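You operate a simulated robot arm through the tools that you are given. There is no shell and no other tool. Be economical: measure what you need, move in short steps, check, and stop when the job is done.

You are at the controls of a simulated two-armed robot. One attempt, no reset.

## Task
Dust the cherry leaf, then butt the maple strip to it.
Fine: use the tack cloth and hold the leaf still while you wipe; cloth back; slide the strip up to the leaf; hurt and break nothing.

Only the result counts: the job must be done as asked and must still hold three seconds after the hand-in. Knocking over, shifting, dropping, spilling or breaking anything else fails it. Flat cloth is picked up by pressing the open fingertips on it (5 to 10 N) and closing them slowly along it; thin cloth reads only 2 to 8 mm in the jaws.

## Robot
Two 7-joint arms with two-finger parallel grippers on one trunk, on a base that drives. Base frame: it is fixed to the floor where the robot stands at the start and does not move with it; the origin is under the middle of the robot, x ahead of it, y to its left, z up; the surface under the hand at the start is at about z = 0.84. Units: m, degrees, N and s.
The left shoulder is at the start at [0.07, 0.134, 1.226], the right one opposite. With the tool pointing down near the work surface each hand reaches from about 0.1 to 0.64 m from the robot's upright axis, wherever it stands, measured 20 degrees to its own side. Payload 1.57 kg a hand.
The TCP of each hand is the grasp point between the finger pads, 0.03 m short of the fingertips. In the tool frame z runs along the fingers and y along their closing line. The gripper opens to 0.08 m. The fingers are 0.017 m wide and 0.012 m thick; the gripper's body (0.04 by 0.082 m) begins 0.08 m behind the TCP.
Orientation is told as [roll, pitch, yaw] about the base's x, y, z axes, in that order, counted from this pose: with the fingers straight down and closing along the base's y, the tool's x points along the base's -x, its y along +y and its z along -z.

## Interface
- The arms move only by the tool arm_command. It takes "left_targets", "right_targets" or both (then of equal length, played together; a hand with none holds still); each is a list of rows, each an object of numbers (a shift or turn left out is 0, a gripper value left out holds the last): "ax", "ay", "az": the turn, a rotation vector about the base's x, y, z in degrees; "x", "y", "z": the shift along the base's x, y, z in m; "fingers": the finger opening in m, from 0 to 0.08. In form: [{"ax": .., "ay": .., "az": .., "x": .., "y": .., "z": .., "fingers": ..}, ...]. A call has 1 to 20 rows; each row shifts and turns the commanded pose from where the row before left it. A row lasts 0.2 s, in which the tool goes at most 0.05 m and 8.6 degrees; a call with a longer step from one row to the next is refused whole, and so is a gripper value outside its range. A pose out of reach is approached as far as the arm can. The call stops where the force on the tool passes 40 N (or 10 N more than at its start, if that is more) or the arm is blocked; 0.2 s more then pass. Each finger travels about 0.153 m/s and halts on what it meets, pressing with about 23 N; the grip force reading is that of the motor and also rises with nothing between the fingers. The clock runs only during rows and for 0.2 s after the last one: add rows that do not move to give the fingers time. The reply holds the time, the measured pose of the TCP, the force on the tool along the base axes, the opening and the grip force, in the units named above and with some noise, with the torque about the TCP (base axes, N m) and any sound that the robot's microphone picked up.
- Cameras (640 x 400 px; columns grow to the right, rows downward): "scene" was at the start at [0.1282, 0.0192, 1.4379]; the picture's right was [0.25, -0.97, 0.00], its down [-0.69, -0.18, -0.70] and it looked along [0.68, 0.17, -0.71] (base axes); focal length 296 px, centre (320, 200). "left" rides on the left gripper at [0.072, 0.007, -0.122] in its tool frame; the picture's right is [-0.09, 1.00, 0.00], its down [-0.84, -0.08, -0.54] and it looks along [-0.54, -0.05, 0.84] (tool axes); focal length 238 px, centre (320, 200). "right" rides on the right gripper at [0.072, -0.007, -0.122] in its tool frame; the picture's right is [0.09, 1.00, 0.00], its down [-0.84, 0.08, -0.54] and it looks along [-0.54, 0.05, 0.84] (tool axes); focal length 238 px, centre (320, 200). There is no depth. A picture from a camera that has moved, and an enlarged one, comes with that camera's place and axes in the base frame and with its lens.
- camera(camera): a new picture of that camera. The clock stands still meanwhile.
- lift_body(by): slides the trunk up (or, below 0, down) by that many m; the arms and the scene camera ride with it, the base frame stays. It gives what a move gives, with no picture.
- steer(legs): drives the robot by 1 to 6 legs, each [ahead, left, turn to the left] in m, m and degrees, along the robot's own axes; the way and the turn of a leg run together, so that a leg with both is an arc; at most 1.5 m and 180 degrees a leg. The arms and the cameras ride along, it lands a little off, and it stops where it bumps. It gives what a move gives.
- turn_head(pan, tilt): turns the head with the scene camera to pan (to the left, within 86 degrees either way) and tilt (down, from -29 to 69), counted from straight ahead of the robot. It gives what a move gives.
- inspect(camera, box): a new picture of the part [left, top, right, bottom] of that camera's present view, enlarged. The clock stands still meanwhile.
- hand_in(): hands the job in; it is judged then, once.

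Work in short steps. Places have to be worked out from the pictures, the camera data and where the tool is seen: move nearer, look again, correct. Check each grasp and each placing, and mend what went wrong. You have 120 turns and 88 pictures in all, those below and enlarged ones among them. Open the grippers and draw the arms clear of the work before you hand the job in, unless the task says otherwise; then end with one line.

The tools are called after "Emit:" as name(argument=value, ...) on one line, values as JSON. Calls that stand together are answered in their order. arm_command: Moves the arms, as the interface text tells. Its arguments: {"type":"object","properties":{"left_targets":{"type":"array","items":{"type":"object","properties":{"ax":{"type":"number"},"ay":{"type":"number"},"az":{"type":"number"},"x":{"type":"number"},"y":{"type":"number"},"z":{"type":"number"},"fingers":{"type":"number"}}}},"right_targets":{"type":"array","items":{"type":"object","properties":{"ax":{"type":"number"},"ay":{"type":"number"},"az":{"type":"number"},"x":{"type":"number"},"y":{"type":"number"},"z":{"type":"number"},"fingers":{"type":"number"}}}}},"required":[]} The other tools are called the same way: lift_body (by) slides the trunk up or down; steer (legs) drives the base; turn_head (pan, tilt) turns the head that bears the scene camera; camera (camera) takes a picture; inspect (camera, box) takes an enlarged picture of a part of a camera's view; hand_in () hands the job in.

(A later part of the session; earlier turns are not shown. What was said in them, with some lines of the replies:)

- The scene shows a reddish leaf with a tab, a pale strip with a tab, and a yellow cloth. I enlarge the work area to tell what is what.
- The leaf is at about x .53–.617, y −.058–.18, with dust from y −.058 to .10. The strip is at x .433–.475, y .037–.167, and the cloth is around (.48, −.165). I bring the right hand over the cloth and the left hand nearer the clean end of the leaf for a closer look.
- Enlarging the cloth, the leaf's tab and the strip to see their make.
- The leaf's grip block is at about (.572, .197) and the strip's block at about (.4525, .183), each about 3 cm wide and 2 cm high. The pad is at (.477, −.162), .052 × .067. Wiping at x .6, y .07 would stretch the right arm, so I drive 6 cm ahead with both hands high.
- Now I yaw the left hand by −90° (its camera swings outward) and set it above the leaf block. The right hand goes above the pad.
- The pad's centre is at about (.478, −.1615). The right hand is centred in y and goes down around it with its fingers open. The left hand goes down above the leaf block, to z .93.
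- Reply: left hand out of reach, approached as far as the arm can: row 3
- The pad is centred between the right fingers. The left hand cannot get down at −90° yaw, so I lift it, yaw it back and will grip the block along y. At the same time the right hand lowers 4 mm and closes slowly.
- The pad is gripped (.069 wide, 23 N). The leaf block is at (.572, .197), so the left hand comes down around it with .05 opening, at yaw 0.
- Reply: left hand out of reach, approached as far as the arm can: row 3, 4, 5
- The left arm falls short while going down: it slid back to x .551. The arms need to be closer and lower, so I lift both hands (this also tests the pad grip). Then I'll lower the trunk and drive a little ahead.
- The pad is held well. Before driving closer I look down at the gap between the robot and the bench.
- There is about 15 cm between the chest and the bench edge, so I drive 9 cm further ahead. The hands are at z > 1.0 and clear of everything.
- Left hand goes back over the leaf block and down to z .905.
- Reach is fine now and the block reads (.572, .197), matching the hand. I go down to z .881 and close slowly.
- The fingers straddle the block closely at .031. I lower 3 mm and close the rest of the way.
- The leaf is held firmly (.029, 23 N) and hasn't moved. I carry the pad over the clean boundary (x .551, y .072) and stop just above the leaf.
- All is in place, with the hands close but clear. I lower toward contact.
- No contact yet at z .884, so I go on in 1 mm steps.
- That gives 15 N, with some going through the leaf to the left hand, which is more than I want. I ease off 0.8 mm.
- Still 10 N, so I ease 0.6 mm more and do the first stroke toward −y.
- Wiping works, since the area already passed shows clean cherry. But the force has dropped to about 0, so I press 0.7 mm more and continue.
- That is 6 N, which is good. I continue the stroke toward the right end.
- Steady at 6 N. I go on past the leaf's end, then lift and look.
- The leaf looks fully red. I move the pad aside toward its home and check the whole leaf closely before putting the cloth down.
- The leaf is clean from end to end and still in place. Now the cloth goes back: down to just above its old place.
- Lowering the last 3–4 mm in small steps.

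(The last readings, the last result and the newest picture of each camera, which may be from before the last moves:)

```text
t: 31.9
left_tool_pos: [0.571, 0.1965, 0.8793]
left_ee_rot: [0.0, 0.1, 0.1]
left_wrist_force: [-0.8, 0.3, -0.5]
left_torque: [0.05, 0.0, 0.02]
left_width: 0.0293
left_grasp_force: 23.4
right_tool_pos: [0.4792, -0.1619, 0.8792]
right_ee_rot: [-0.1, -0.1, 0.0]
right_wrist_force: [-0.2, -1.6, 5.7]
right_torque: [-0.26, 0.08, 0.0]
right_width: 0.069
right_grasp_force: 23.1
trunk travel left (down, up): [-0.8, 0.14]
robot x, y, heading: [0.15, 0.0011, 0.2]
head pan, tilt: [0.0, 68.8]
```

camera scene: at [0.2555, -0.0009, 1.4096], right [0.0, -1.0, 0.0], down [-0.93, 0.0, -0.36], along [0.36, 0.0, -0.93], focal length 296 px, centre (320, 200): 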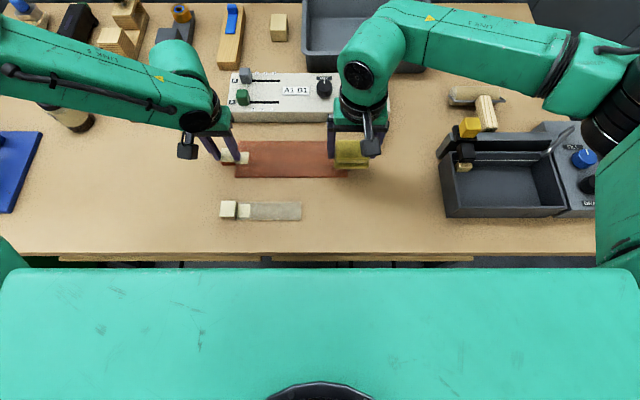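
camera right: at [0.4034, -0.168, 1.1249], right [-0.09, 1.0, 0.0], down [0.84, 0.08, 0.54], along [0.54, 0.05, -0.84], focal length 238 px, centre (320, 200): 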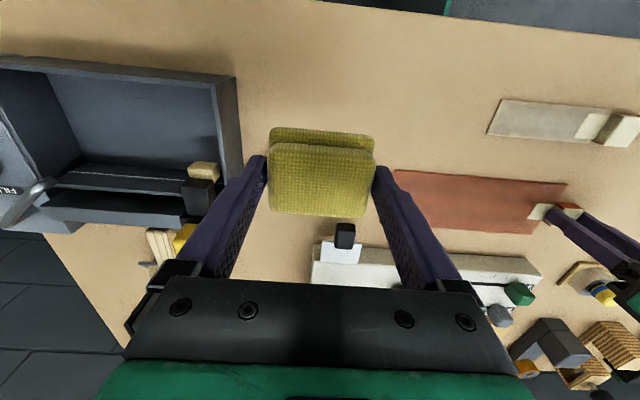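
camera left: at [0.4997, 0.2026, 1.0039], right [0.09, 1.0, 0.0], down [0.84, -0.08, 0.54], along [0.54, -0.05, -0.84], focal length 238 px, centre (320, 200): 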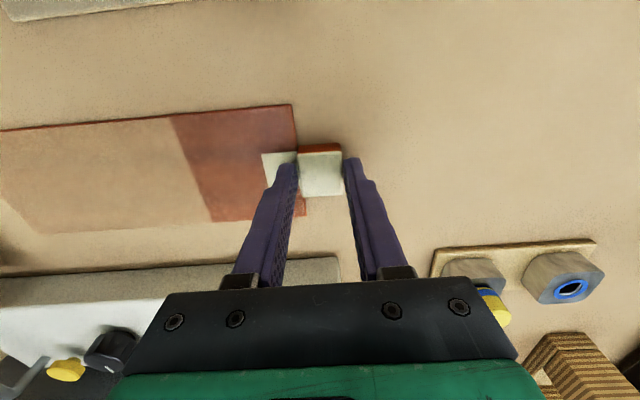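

The cloth rests on the bench (5.7 N at z .879). I open the right hand fully, rise straight up and draw it back. The left hand releases the leaf block with a small opening at the same time.

Emit:
arm_command(right_targets=[{"z": 0.0008}, {"fingers": 0.075}, {"fingers": 0.08}, {}, {"z": 0.02}, {"z": 0.04}, {"z": 0.04}, {"z": 0.04}, {}], left_targets=[{"fingers": 0.031}, {"fingers": 0.035}, {"fingers": 0.045}, {}, {"z": 0.01}, {"z": 0.03}, {"z": 0.03}, {"x": -0.03}, {}])

Emit:
camera(camera="left")

Emit:
camera(camera="scene")

```text
t: 34.0
left_tool_pos: [0.5431, 0.197, 0.9499]
left_ee_rot: [0.0, -0.1, -0.1]
left_wrist_force: [-0.6, -0.1, -0.3]
left_torque: [0.02, 0.02, 0.02]
left_width: 0.045
left_grasp_force: 0.1
right_tool_pos: [0.48, -0.1608, 1.0215]
right_ee_rot: [0.0, 0.1, 0.0]
right_wrist_force: [0.3, -0.5, -0.1]
right_torque: [0.02, 0.04, -0.01]
right_width: 0.0799
right_grasp_force: 0.0
trunk travel left (down, up): [-0.8, 0.14]
robot x, y, heading: [0.148, -0.0007, -0.0]
head pan, tilt: [0.0, 68.8]
```

```text
52 pictures are left
camera left: at [0.4707, 0.2026, 1.0714], right [0.09, 1.0, 0.0], down [0.84, -0.08, 0.54], along [0.54, -0.05, -0.84], focal length 238 px, centre (320, 200)
```

left: 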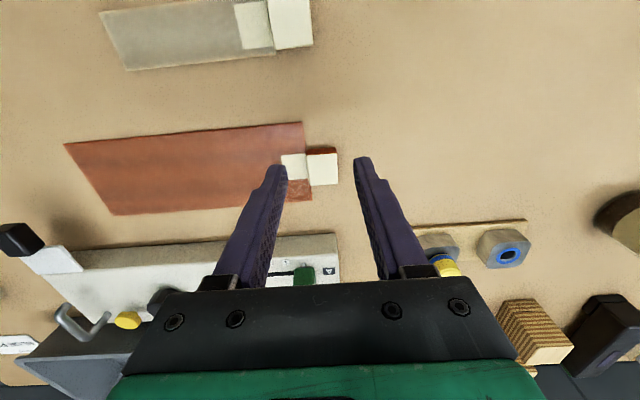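

```text
51 pictures are left
camera scene: at [0.256, -0.0012, 1.4096], right [0.0, -1.0, 0.0], down [-0.93, 0.0, -0.36], along [0.36, 0.0, -0.93], focal length 296 px, centre (320, 200)
```

scene: 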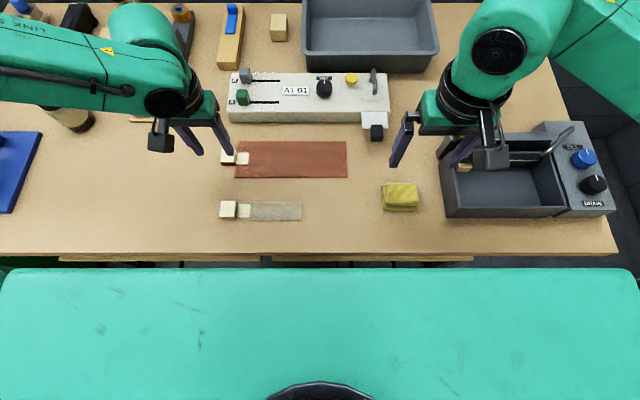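

The cloth is home and the leaf unmoved. The strip's block is at about (.452, .182) and the gap to the leaf is about .055. The left hand moves over the strip block, with the right hand drawn away.

Emit:
arm_command(left_targets=[{"x": -0.04, "fingers": 0.05, "y": -0.005}, {"x": -0.04, "y": -0.005}, {"x": -0.0105, "y": -0.0045, "z": -0.02}, {"z": -0.02}, {}])

Emit:
camera(camera="left")

```text
t: 35.1
left_tool_pos: [0.4815, 0.1862, 0.9085]
left_ee_rot: [0.0, 0.0, 0.0]
left_wrist_force: [-0.3, -0.1, 0.6]
left_torque: [0.0, -0.01, -0.01]
left_width: 0.05
left_grasp_force: 0.1
left hand out of reach, approached as far as the arm can: row 2
right_tool_pos: [0.4793, -0.1614, 1.0208]
right_ee_rot: [-0.1, 0.0, 0.0]
right_wrist_force: [0.4, 0.5, 0.7]
right_torque: [0.01, -0.01, 0.0]
right_width: 0.0804
right_grasp_force: 0.1
trunk travel left (down, up): [-0.8, 0.14]
robot x, y, heading: [0.1529, -0.0, -0.3]
head pan, tilt: [0.0, 68.8]
```

```text
50 pictures are left
camera left: at [0.4093, 0.1918, 1.0308], right [0.09, 1.0, 0.0], down [0.84, -0.08, 0.54], along [0.54, -0.05, -0.84], focal length 238 px, centre (320, 200)
```

left: 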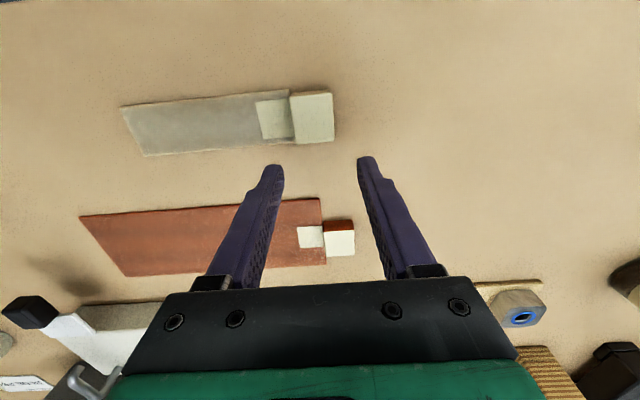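

The inner reach limit stopped the left hand (x .48). I raise it and back the robot off 7 cm.

Emit:
arm_command(left_targets=[{"z": 0.04}, {"z": 0.03}, {}])

Emit:
steer(legs=[[-0.07, 0, 0]])

```text
t: 36.0
left_tool_pos: [0.4872, 0.1853, 0.9568]
left_ee_rot: [0.2, 0.2, 0.1]
left_wrist_force: [-0.5, -0.7, -0.1]
left_torque: [0.01, -0.03, 0.02]
left_width: 0.0499
left_grasp_force: 0.0
left hand out of reach, approached as far as the arm can: row 1, 2
right_tool_pos: [0.4803, -0.1629, 1.0198]
right_ee_rot: [0.1, 0.1, 0.0]
right_wrist_force: [0.2, 1.1, 0.6]
right_torque: [0.02, 0.01, 0.0]
right_width: 0.0802
right_grasp_force: 0.1
trunk travel left (down, up): [-0.8, 0.14]
robot x, y, heading: [0.154, 0.0019, -0.1]
head pan, tilt: [0.0, 68.8]
```

```text
t: 37.0
left_tool_pos: [0.421, 0.1869, 0.9557]
left_ee_rot: [0.0, 0.2, 0.0]
left_wrist_force: [-0.5, 0.7, 1.0]
left_torque: [0.02, -0.02, 0.05]
left_width: 0.0498
left_grasp_force: 0.0
right_tool_pos: [0.4134, -0.1605, 1.0187]
right_ee_rot: [0.0, 0.2, -0.1]
right_wrist_force: [0.3, 0.2, 0.2]
right_torque: [-0.04, 0.01, -0.02]
right_width: 0.0801
right_grasp_force: 0.2
trunk travel left (down, up): [-0.8, 0.14]
robot x, y, heading: [0.0825, -0.0016, 0.1]
head pan, tilt: [0.0, 68.8]
```

Now move the left hand +x over the block, down to z .91, and look.

Emit:
arm_command(left_targets=[{"x": 0.031, "y": -0.004}, {"z": -0.02}, {"z": -0.025}, {}])

Emit:
camera(camera="left")

```text
t: 38.0
left_tool_pos: [0.4486, 0.1832, 0.9124]
left_ee_rot: [0.0, 0.1, 0.0]
left_wrist_force: [0.0, -0.1, 0.0]
left_torque: [-0.01, 0.01, -0.03]
left_width: 0.0501
left_grasp_force: 0.0
right_tool_pos: [0.4109, -0.1617, 1.0199]
right_ee_rot: [0.0, 0.1, 0.0]
right_wrist_force: [0.6, -0.1, -0.4]
right_torque: [-0.03, 0.03, 0.0]
right_width: 0.0801
right_grasp_force: 0.0
trunk travel left (down, up): [-0.8, 0.14]
robot x, y, heading: [0.0797, 0.0, -0.1]
head pan, tilt: [0.0, 68.8]
```

```text
49 pictures are left
camera left: at [0.3776, 0.1882, 1.0344], right [0.09, 1.0, 0.0], down [0.84, -0.08, 0.54], along [0.54, -0.05, -0.84], focal length 238 px, centre (320, 200)
```

left: 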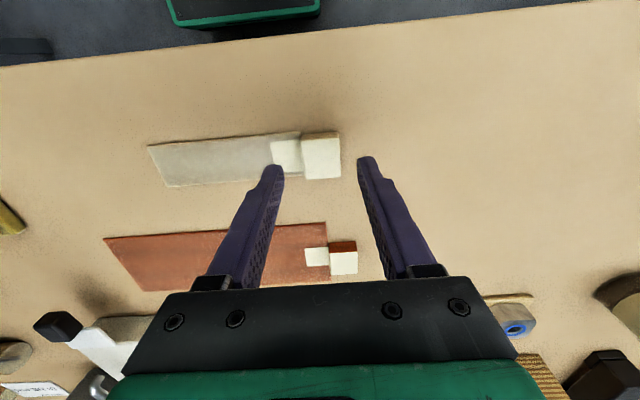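

The block reads (.4515, .182). I make a small correction, descend to z .879, and close slowly to .032.

Emit:
arm_command(left_targets=[{"x": 0.003, "y": -0.001, "z": -0.015}, {"z": -0.012}, {"z": -0.006}, {"fingers": 0.042}, {"fingers": 0.036}, {"fingers": 0.033}, {}])

Emit:
inspect(camera="left", box=[160, 80, 400, 230])

```text
t: 39.6
left_tool_pos: [0.4512, 0.1815, 0.8799]
left_ee_rot: [0.0, 0.1, 0.0]
left_wrist_force: [0.3, -0.7, 1.0]
left_torque: [0.01, 0.01, -0.03]
left_width: 0.0327
left_grasp_force: 0.1
right_tool_pos: [0.4124, -0.1616, 1.0212]
right_ee_rot: [0.0, 0.0, 0.0]
right_wrist_force: [-2.0, -0.5, -0.2]
right_torque: [0.02, 0.03, -0.01]
right_width: 0.0801
right_grasp_force: 0.0
trunk travel left (down, up): [-0.8, 0.14]
robot x, y, heading: [0.0817, -0.0005, 0.0]
head pan, tilt: [0.0, 68.8]
```

```text
2.67 times, centred on (280, 155) of left
camera zoom: at [0.3798, 0.1868, 1.0017], right [0.09, 1.0, 0.0], down [0.84, -0.08, 0.54], along [0.54, -0.05, -0.84], focal length 636 px, centre (427, 320)
```

zoom: 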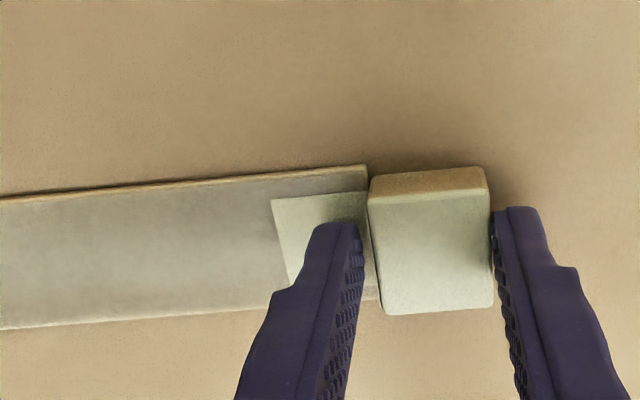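

The block is centred between the fingers and the strip is parallel to the leaf. I close the grip.

Emit:
arm_command(left_targets=[{"fingers": 0.031}, {"fingers": 0.029}, {"fingers": 0.026}, {}, {}])

Emit:
inspect(camera="scene", box=[200, 80, 370, 190])

```text
t: 40.8
left_tool_pos: [0.4511, 0.1814, 0.8792]
left_ee_rot: [0.0, 0.2, 0.0]
left_wrist_force: [0.0, 0.9, -0.6]
left_torque: [0.01, -0.02, 0.01]
left_width: 0.0285
left_grasp_force: 22.9
right_tool_pos: [0.4112, -0.1617, 1.0208]
right_ee_rot: [0.0, 0.0, -0.1]
right_wrist_force: [-1.2, 0.0, 0.9]
right_torque: [-0.01, 0.0, -0.03]
right_width: 0.0802
right_grasp_force: 0.0
trunk travel left (down, up): [-0.8, 0.14]
robot x, y, heading: [0.0802, -0.003, -0.0]
head pan, tilt: [0.0, 68.8]
```

```text
3.64 times, centred on (285, 135) of scene
camera zoom: at [0.1865, -0.0008, 1.4096], right [0.0, -1.0, 0.0], down [-0.93, 0.0, -0.36], along [0.36, 0.0, -0.93], focal length 1078 px, centre (447, 436)
```

zoom: 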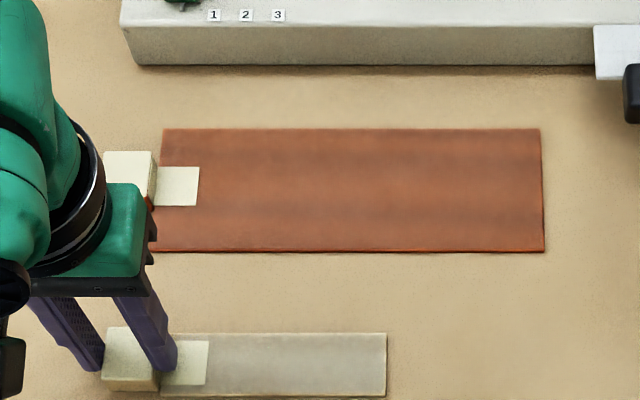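

Gripped (.0285). I slide +x by 45 mm in gentle steps, then look.

Emit:
arm_command(left_targets=[{"x": 0.003}, {"x": 0.005}, {"x": 0.005}, {"x": 0.005}, {"x": 0.005}, {"x": 0.005}, {"x": 0.005}, {"x": 0.005}, {"x": 0.004}, {"x": 0.003}, {}])

Emit:
inspect(camera="scene", box=[220, 100, 370, 200])

Emit:
inspect(camera="left", box=[0, 80, 400, 300])

```text
t: 43.2
left_tool_pos: [0.4968, 0.181, 0.8794]
left_ee_rot: [0.0, 0.1, 0.0]
left_wrist_force: [0.2, 0.0, 1.4]
left_torque: [0.02, 0.03, -0.03]
left_width: 0.0284
left_grasp_force: 23.0
right_tool_pos: [0.4099, -0.1613, 1.0204]
right_ee_rot: [0.0, 0.0, -0.1]
right_wrist_force: [0.0, 0.5, -0.8]
right_torque: [-0.03, 0.01, -0.01]
right_width: 0.0801
right_grasp_force: 0.1
trunk travel left (down, up): [-0.8, 0.14]
robot x, y, heading: [0.0801, -0.0019, -0.2]
head pan, tilt: [0.0, 68.8]
```

```text
4.00 times, centred on (295, 150) of scene
camera zoom: at [0.1862, -0.0008, 1.4096], right [0.0, -1.0, 0.0], down [-0.93, 0.0, -0.36], along [0.36, 0.0, -0.93], focal length 1186 px, centre (420, 400)
```

zoom: 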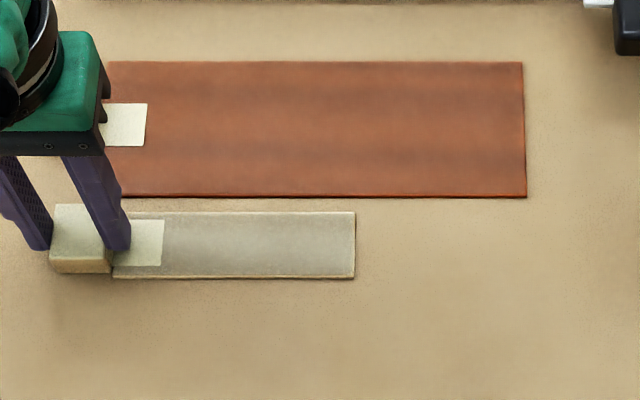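

```text
1.60 times, centred on (200, 190) of left
camera zoom: at [0.4251, 0.1868, 1.0016], right [0.09, 1.0, 0.0], down [0.84, -0.08, 0.54], along [0.54, -0.05, -0.84], focal length 381 px, centre (512, 216)
```

zoom: 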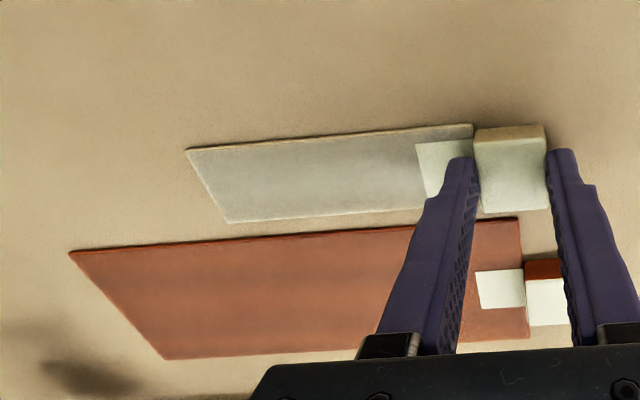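

The gap is now about 9 mm and parallel. I advance 6.5 mm and look closer.

Emit:
arm_command(left_targets=[{"x": 0.002}, {"x": 0.002}, {"x": 0.0015}, {"x": 0.001}, {}])

Emit:
inspect(camera="scene", box=[240, 135, 320, 185])

```text
t: 44.4
left_tool_pos: [0.5039, 0.1805, 0.8783]
left_ee_rot: [0.0, 0.1, 0.0]
left_wrist_force: [-0.7, -1.0, 1.1]
left_torque: [0.01, 0.01, 0.03]
left_width: 0.0285
left_grasp_force: 23.2
right_tool_pos: [0.4103, -0.161, 1.0206]
right_ee_rot: [0.1, 0.0, 0.0]
right_wrist_force: [0.4, -0.2, -0.4]
right_torque: [0.01, 0.0, 0.0]
right_width: 0.0801
right_grasp_force: 0.0
trunk travel left (down, up): [-0.8, 0.14]
robot x, y, heading: [0.0775, 0.0001, -0.2]
head pan, tilt: [0.0, 68.8]
```

```text
8.00 times, centred on (280, 160) of scene
camera zoom: at [0.1862, -0.001, 1.4096], right [0.0, -1.0, 0.0], down [-0.93, 0.0, -0.36], along [0.36, 0.0, -0.93], focal length 2372 px, centre (640, 520)
```

zoom: 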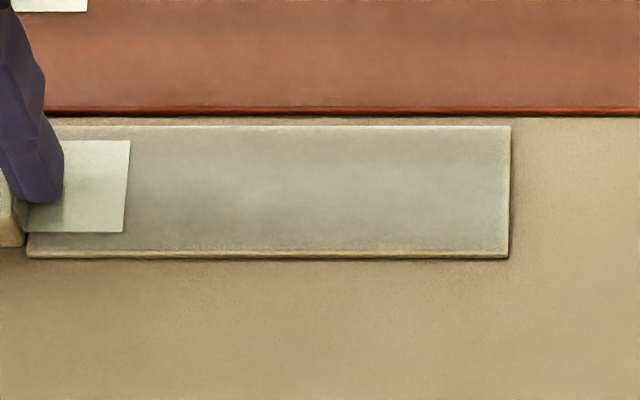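

The remaining gap is about 5–6 mm. I advance 4 mm.

Emit:
arm_command(left_targets=[{"x": 0.0015}, {"x": 0.0015}, {"x": 0.001}, {}])

Emit:
inspect(camera="scene", box=[240, 135, 320, 185])

```text
t: 45.4
left_tool_pos: [0.5061, 0.1819, 0.8792]
left_ee_rot: [0.0, 0.1, 0.0]
left_wrist_force: [-0.4, -0.4, 0.9]
left_torque: [0.0, 0.01, 0.01]
left_width: 0.0287
left_grasp_force: 22.9
right_tool_pos: [0.4124, -0.1613, 1.0205]
right_ee_rot: [0.0, 0.0, 0.1]
right_wrist_force: [0.2, 0.2, 0.5]
right_torque: [-0.02, 0.03, 0.0]
right_width: 0.0799
right_grasp_force: 0.0
trunk travel left (down, up): [-0.8, 0.14]
robot x, y, heading: [0.077, 0.0027, 0.0]
head pan, tilt: [0.0, 68.8]
```

```text
8.00 times, centred on (280, 160) of scene
camera zoom: at [0.1864, -0.0008, 1.4096], right [0.0, -1.0, 0.0], down [-0.93, 0.0, -0.36], along [0.36, 0.0, -0.93], focal length 2372 px, centre (640, 520)
```

zoom: 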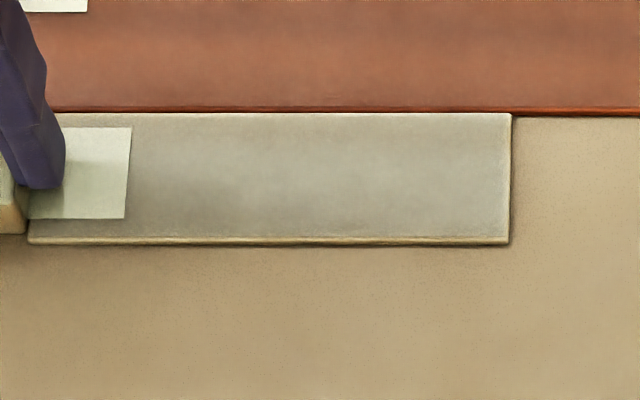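

About 1.5–2 mm is left. I go on in 0.5 mm steps, watching the x force.

Emit:
arm_command(left_targets=[{"x": 0.0005}, {"x": 0.0005}, {}])

Emit:
inspect(camera="scene", box=[260, 140, 308, 170])

```text
t: 46.2
left_tool_pos: [0.5076, 0.1819, 0.879]
left_ee_rot: [0.0, 0.1, 0.0]
left_wrist_force: [-1.3, 0.0, 0.7]
left_torque: [-0.01, -0.01, -0.04]
left_width: 0.0285
left_grasp_force: 22.4
right_tool_pos: [0.4119, -0.1607, 1.0216]
right_ee_rot: [0.1, 0.1, 0.1]
right_wrist_force: [0.7, -0.9, 0.2]
right_torque: [-0.03, 0.04, 0.03]
right_width: 0.08
right_grasp_force: 0.0
trunk travel left (down, up): [-0.8, 0.14]
robot x, y, heading: [0.0816, 0.001, -0.1]
head pan, tilt: [0.0, 68.8]
```

```text
13.33 times, centred on (284, 155) of scene
camera zoom: at [0.1864, -0.0009, 1.4096], right [0.0, -1.0, 0.0], down [-0.93, 0.0, -0.36], along [0.36, 0.0, -0.93], focal length 3953 px, centre (800, 800)
```

zoom: 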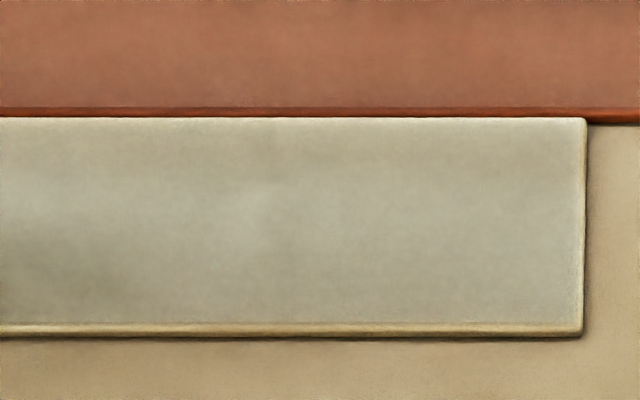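

The dark leaf edge face still shows about 1.5 mm. Another 1 mm.

Emit:
arm_command(left_targets=[{"x": 0.0005}, {"x": 0.0005}, {}])

Emit:
inspect(camera="scene", box=[260, 140, 308, 170])

```text
t: 47.0
left_tool_pos: [0.5096, 0.1811, 0.8797]
left_ee_rot: [0.1, 0.2, 0.1]
left_wrist_force: [-0.3, 0.5, 1.0]
left_torque: [0.02, 0.04, -0.01]
left_width: 0.0288
left_grasp_force: 22.1
right_tool_pos: [0.41, -0.161, 1.0207]
right_ee_rot: [0.0, 0.0, 0.1]
right_wrist_force: [0.6, -0.4, -0.3]
right_torque: [-0.01, -0.04, 0.0]
right_width: 0.0799
right_grasp_force: 0.0
trunk travel left (down, up): [-0.8, 0.14]
robot x, y, heading: [0.0825, -0.0048, 0.4]
head pan, tilt: [0.0, 68.8]
```

```text
13.33 times, centred on (284, 155) of scene
camera zoom: at [0.1862, -0.0008, 1.4096], right [0.0, -1.0, 0.0], down [-0.93, 0.0, -0.36], along [0.36, 0.0, -0.93], focal length 3953 px, centre (800, 800)
```

zoom: 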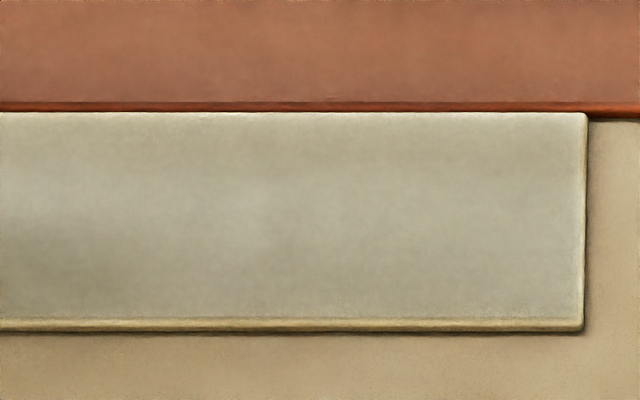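

Strip and leaf have both crept about 1 mm in this last step, so they are in contact along the edge (the leaf is just a bit thicker). I stop here, open gently and rise.

Emit:
arm_command(left_targets=[{"fingers": 0.03}, {"fingers": 0.034}, {"fingers": 0.045}, {"fingers": 0.05}, {"z": 0.01}, {"z": 0.03}, {"z": 0.04}, {"z": 0.04}, {"y": 0.04}, {"y": 0.04}, {"y": 0.03, "x": -0.03}, {}], right_targets=[{}, {}, {}, {}, {}, {}, {}, {}, {}, {}, {}, {}])

Emit:
camera(camera="scene")

Emit:
inspect(camera="scene", box=[210, 90, 370, 190])

Emit:
inspect(camera="left", box=[0, 80, 320, 280])

```text
t: 49.6
left_tool_pos: [0.4778, 0.2903, 0.9981]
left_ee_rot: [-0.1, 0.2, 0.0]
left_wrist_force: [0.2, -0.4, -0.1]
left_torque: [-0.01, 0.02, -0.02]
left_width: 0.0498
left_grasp_force: 0.1
right_tool_pos: [0.4111, -0.16, 1.0217]
right_ee_rot: [0.1, 0.0, 0.0]
right_wrist_force: [-0.2, -0.4, 0.4]
right_torque: [0.04, 0.01, 0.0]
right_width: 0.0797
right_grasp_force: 0.0
trunk travel left (down, up): [-0.8, 0.14]
robot x, y, heading: [0.0808, -0.0013, 0.1]
head pan, tilt: [0.0, 68.8]
```

```text
40 pictures are left
camera scene: at [0.1872, -0.0013, 1.4095], right [0.0, -1.0, 0.0], down [-0.93, 0.0, -0.36], along [0.36, 0.0, -0.93], focal length 296 px, centre (320, 200)
```

scene: 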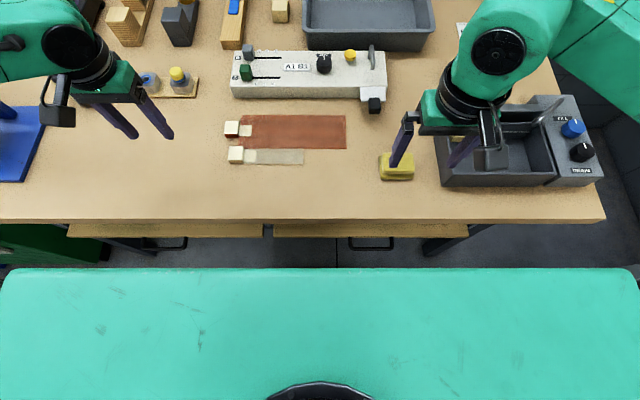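

```text
4.00 times, centred on (290, 140) of scene
camera zoom: at [0.1872, -0.0013, 1.4095], right [0.0, -1.0, 0.0], down [-0.93, 0.0, -0.36], along [0.36, 0.0, -0.93], focal length 1186 px, centre (440, 440)
```

zoom: 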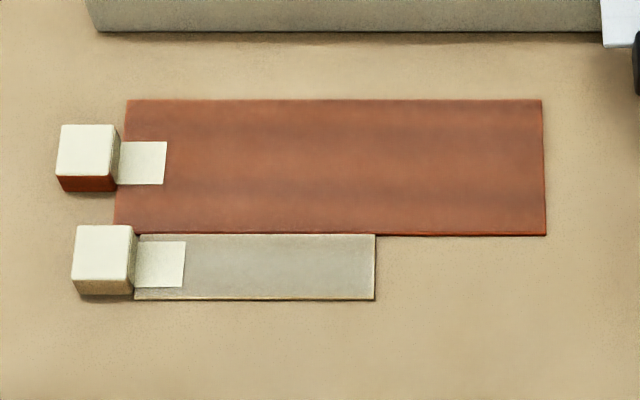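

```text
2.00 times, centred on (160, 180) of left
camera zoom: at [0.4061, 0.2964, 1.121], right [0.09, 1.0, 0.0], down [0.84, -0.08, 0.54], along [0.54, -0.05, -0.84], focal length 477 px, centre (640, 240)
```

zoom: 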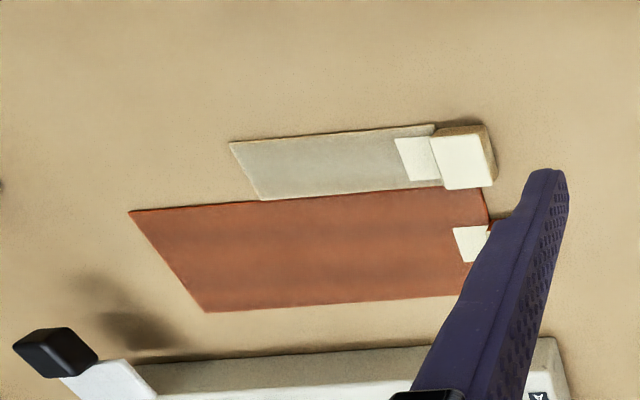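

It looks butted. I check both ends of the seam closely.

Emit:
inspect(camera="scene", box=[236, 136, 276, 161])

Emit:
inspect(camera="scene", box=[276, 136, 316, 161])

Emit:
inspect(camera="left", box=[120, 160, 240, 210])

```text
16.00 times, centred on (256, 148) of scene
camera zoom: at [0.1872, -0.0013, 1.4095], right [0.0, -1.0, 0.0], down [-0.93, 0.0, -0.36], along [0.36, 0.0, -0.93], focal length 4743 px, centre (1344, 1024)
```

zoom: 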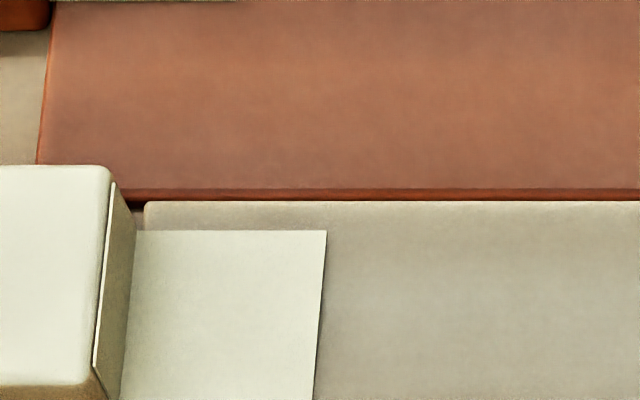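

```text
16.00 times, centred on (296, 148) of scene
camera zoom: at [0.1872, -0.0013, 1.4095], right [0.0, -1.0, 0.0], down [-0.93, 0.0, -0.36], along [0.36, 0.0, -0.93], focal length 4743 px, centre (704, 1024)
```

zoom: 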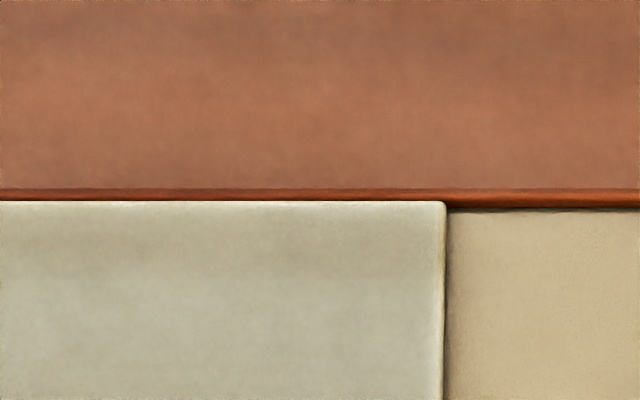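

```text
5.33 times, centred on (180, 185) of left
camera zoom: at [0.4061, 0.2964, 1.121], right [0.09, 1.0, 0.0], down [0.84, -0.08, 0.54], along [0.54, -0.05, -0.84], focal length 1271 px, centre (1067, 280)
```

zoom: 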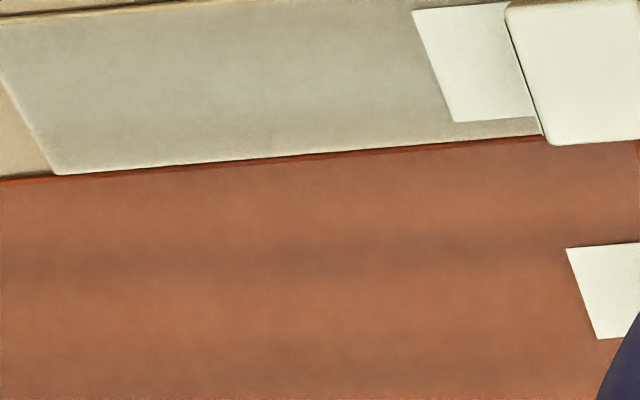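

The seam is tight or has at most a 1–2 mm shadowed slit, and this slanted view can't settle which. I pitch the left hand so that its camera looks straight down on the seam.

Emit:
arm_command(left_targets=[{"ay": 8.2, "z": 0.02, "x": 0.02}, {"ay": 8.2, "z": 0.01, "x": 0.02}, {"ay": 8.2, "x": 0.02, "y": -0.03}, {"ay": 8.1, "x": 0.02, "y": -0.04}, {"y": -0.04}, {"y": -0.04}, {"y": -0.03}, {}])

Emit:
camera(camera="left")

```text
t: 51.4
left_tool_pos: [0.4779, 0.1461, 1.0532]
left_ee_rot: [-0.1, 32.8, 0.1]
left_wrist_force: [0.8, -0.6, -0.1]
left_torque: [-0.01, -0.01, -0.02]
left_width: 0.05
left_grasp_force: 0.1
left hand out of reach, approached as far as the arm can: row 4, 5, 6, 7
right_tool_pos: [0.4107, -0.1591, 1.0214]
right_ee_rot: [-0.1, 0.0, 0.1]
right_wrist_force: [-0.2, 0.1, -0.4]
right_torque: [0.0, 0.02, 0.0]
right_width: 0.0801
right_grasp_force: 0.0
trunk travel left (down, up): [-0.8, 0.14]
robot x, y, heading: [0.0852, -0.0004, 0.3]
head pan, tilt: [0.0, 68.8]
```

```text
34 pictures are left
camera left: at [0.4839, 0.1532, 1.1942], right [0.08, 1.0, -0.05], down [1.0, -0.08, 0.0], along [0.0, -0.05, -1.0], focal length 238 px, centre (320, 200)
```

left: 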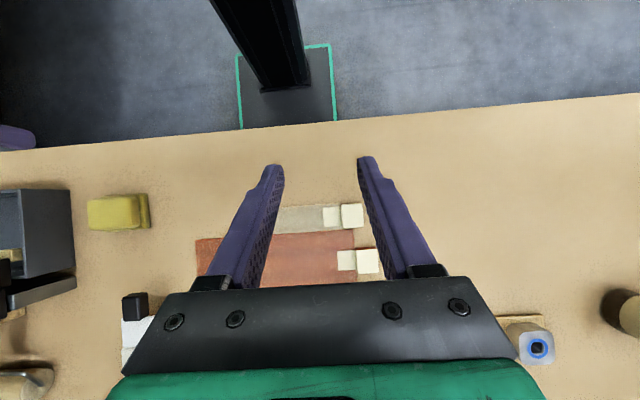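

A near-vertical view of the seam, so I enlarge it.

Emit:
inspect(camera="left", box=[270, 212, 366, 272])

Emit:
inspect(camera="left", box=[300, 220, 332, 240])

```text
6.67 times, centred on (318, 242) of left
camera zoom: at [0.4839, 0.1532, 1.1942], right [0.08, 1.0, -0.05], down [1.0, -0.08, 0.0], along [0.0, -0.05, -1.0], focal length 1589 px, centre (333, -80)
```

zoom: 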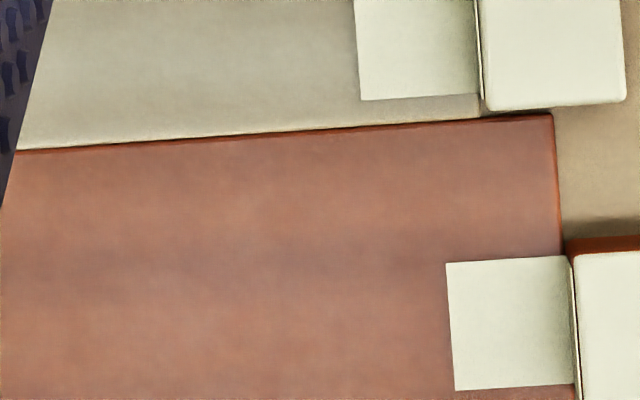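

```text
16.00 times, centred on (316, 230) of left
camera zoom: at [0.4839, 0.1532, 1.1942], right [0.08, 1.0, -0.05], down [1.0, -0.08, 0.0], along [0.0, -0.05, -1.0], focal length 3814 px, centre (384, -280)
```

zoom: 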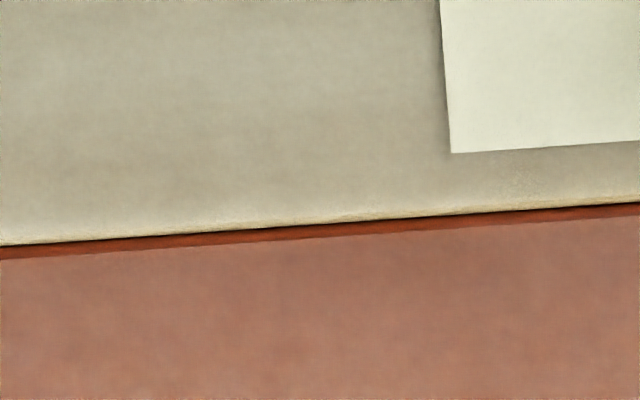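

The seam is tight: there is no bench visible between the edges, only the leaf's own dark rim, evenly along its length. I draw both arms clear and open the left gripper.

Emit:
arm_command(left_targets=[{"ay": -8.2, "y": 0.03, "fingers": 0.08}, {"ay": -8.2, "y": 0.04}, {"ay": -8.2, "y": 0.04}, {"ay": -8.1, "y": 0.03}, {"z": 0.02}, {}], right_targets=[{"z": 0.03}, {"z": 0.03}, {"z": 0.03}, {}, {}, {}])

Emit:
camera(camera="scene")

```text
t: 52.8
left_tool_pos: [0.4785, 0.2874, 1.0733]
left_ee_rot: [0.0, 0.2, 0.0]
left_wrist_force: [0.2, 0.0, -0.1]
left_torque: [0.0, -0.01, 0.01]
left_width: 0.0801
left_grasp_force: 0.1
right_tool_pos: [0.4115, -0.161, 1.1112]
right_ee_rot: [0.0, 0.1, 0.0]
right_wrist_force: [0.1, -0.3, 0.1]
right_torque: [0.03, 0.0, 0.04]
right_width: 0.08
right_grasp_force: 0.0
trunk travel left (down, up): [-0.8, 0.14]
robot x, y, heading: [0.0798, -0.0011, -0.1]
head pan, tilt: [0.0, 68.8]
```

```text
31 pictures are left
camera scene: at [0.1871, -0.0011, 1.4095], right [0.0, -1.0, 0.0], down [-0.93, 0.0, -0.36], along [0.36, 0.0, -0.93], focal length 296 px, centre (320, 200)
```

scene: 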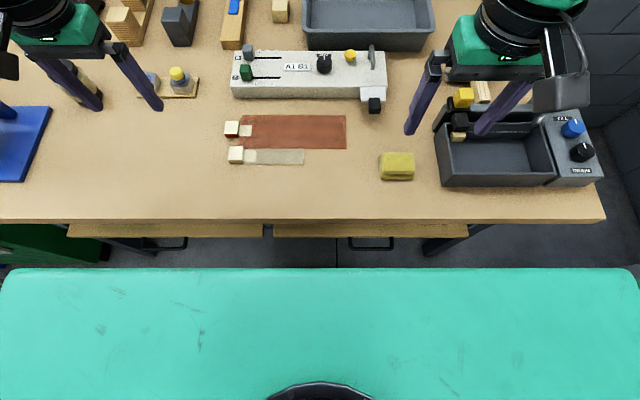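

The leaf is clean, the strip is butted to it, the cloth is back, and both hands are open and clear. I hand the job in.

Emit:
hand_in()

```text
The job is handed in.
```

I dusted the cherry leaf with the tack cloth while holding it still, put the cloth back in its place, and slid the maple strip up against the leaf. Closing that joint nudged the leaf by about 1 mm.
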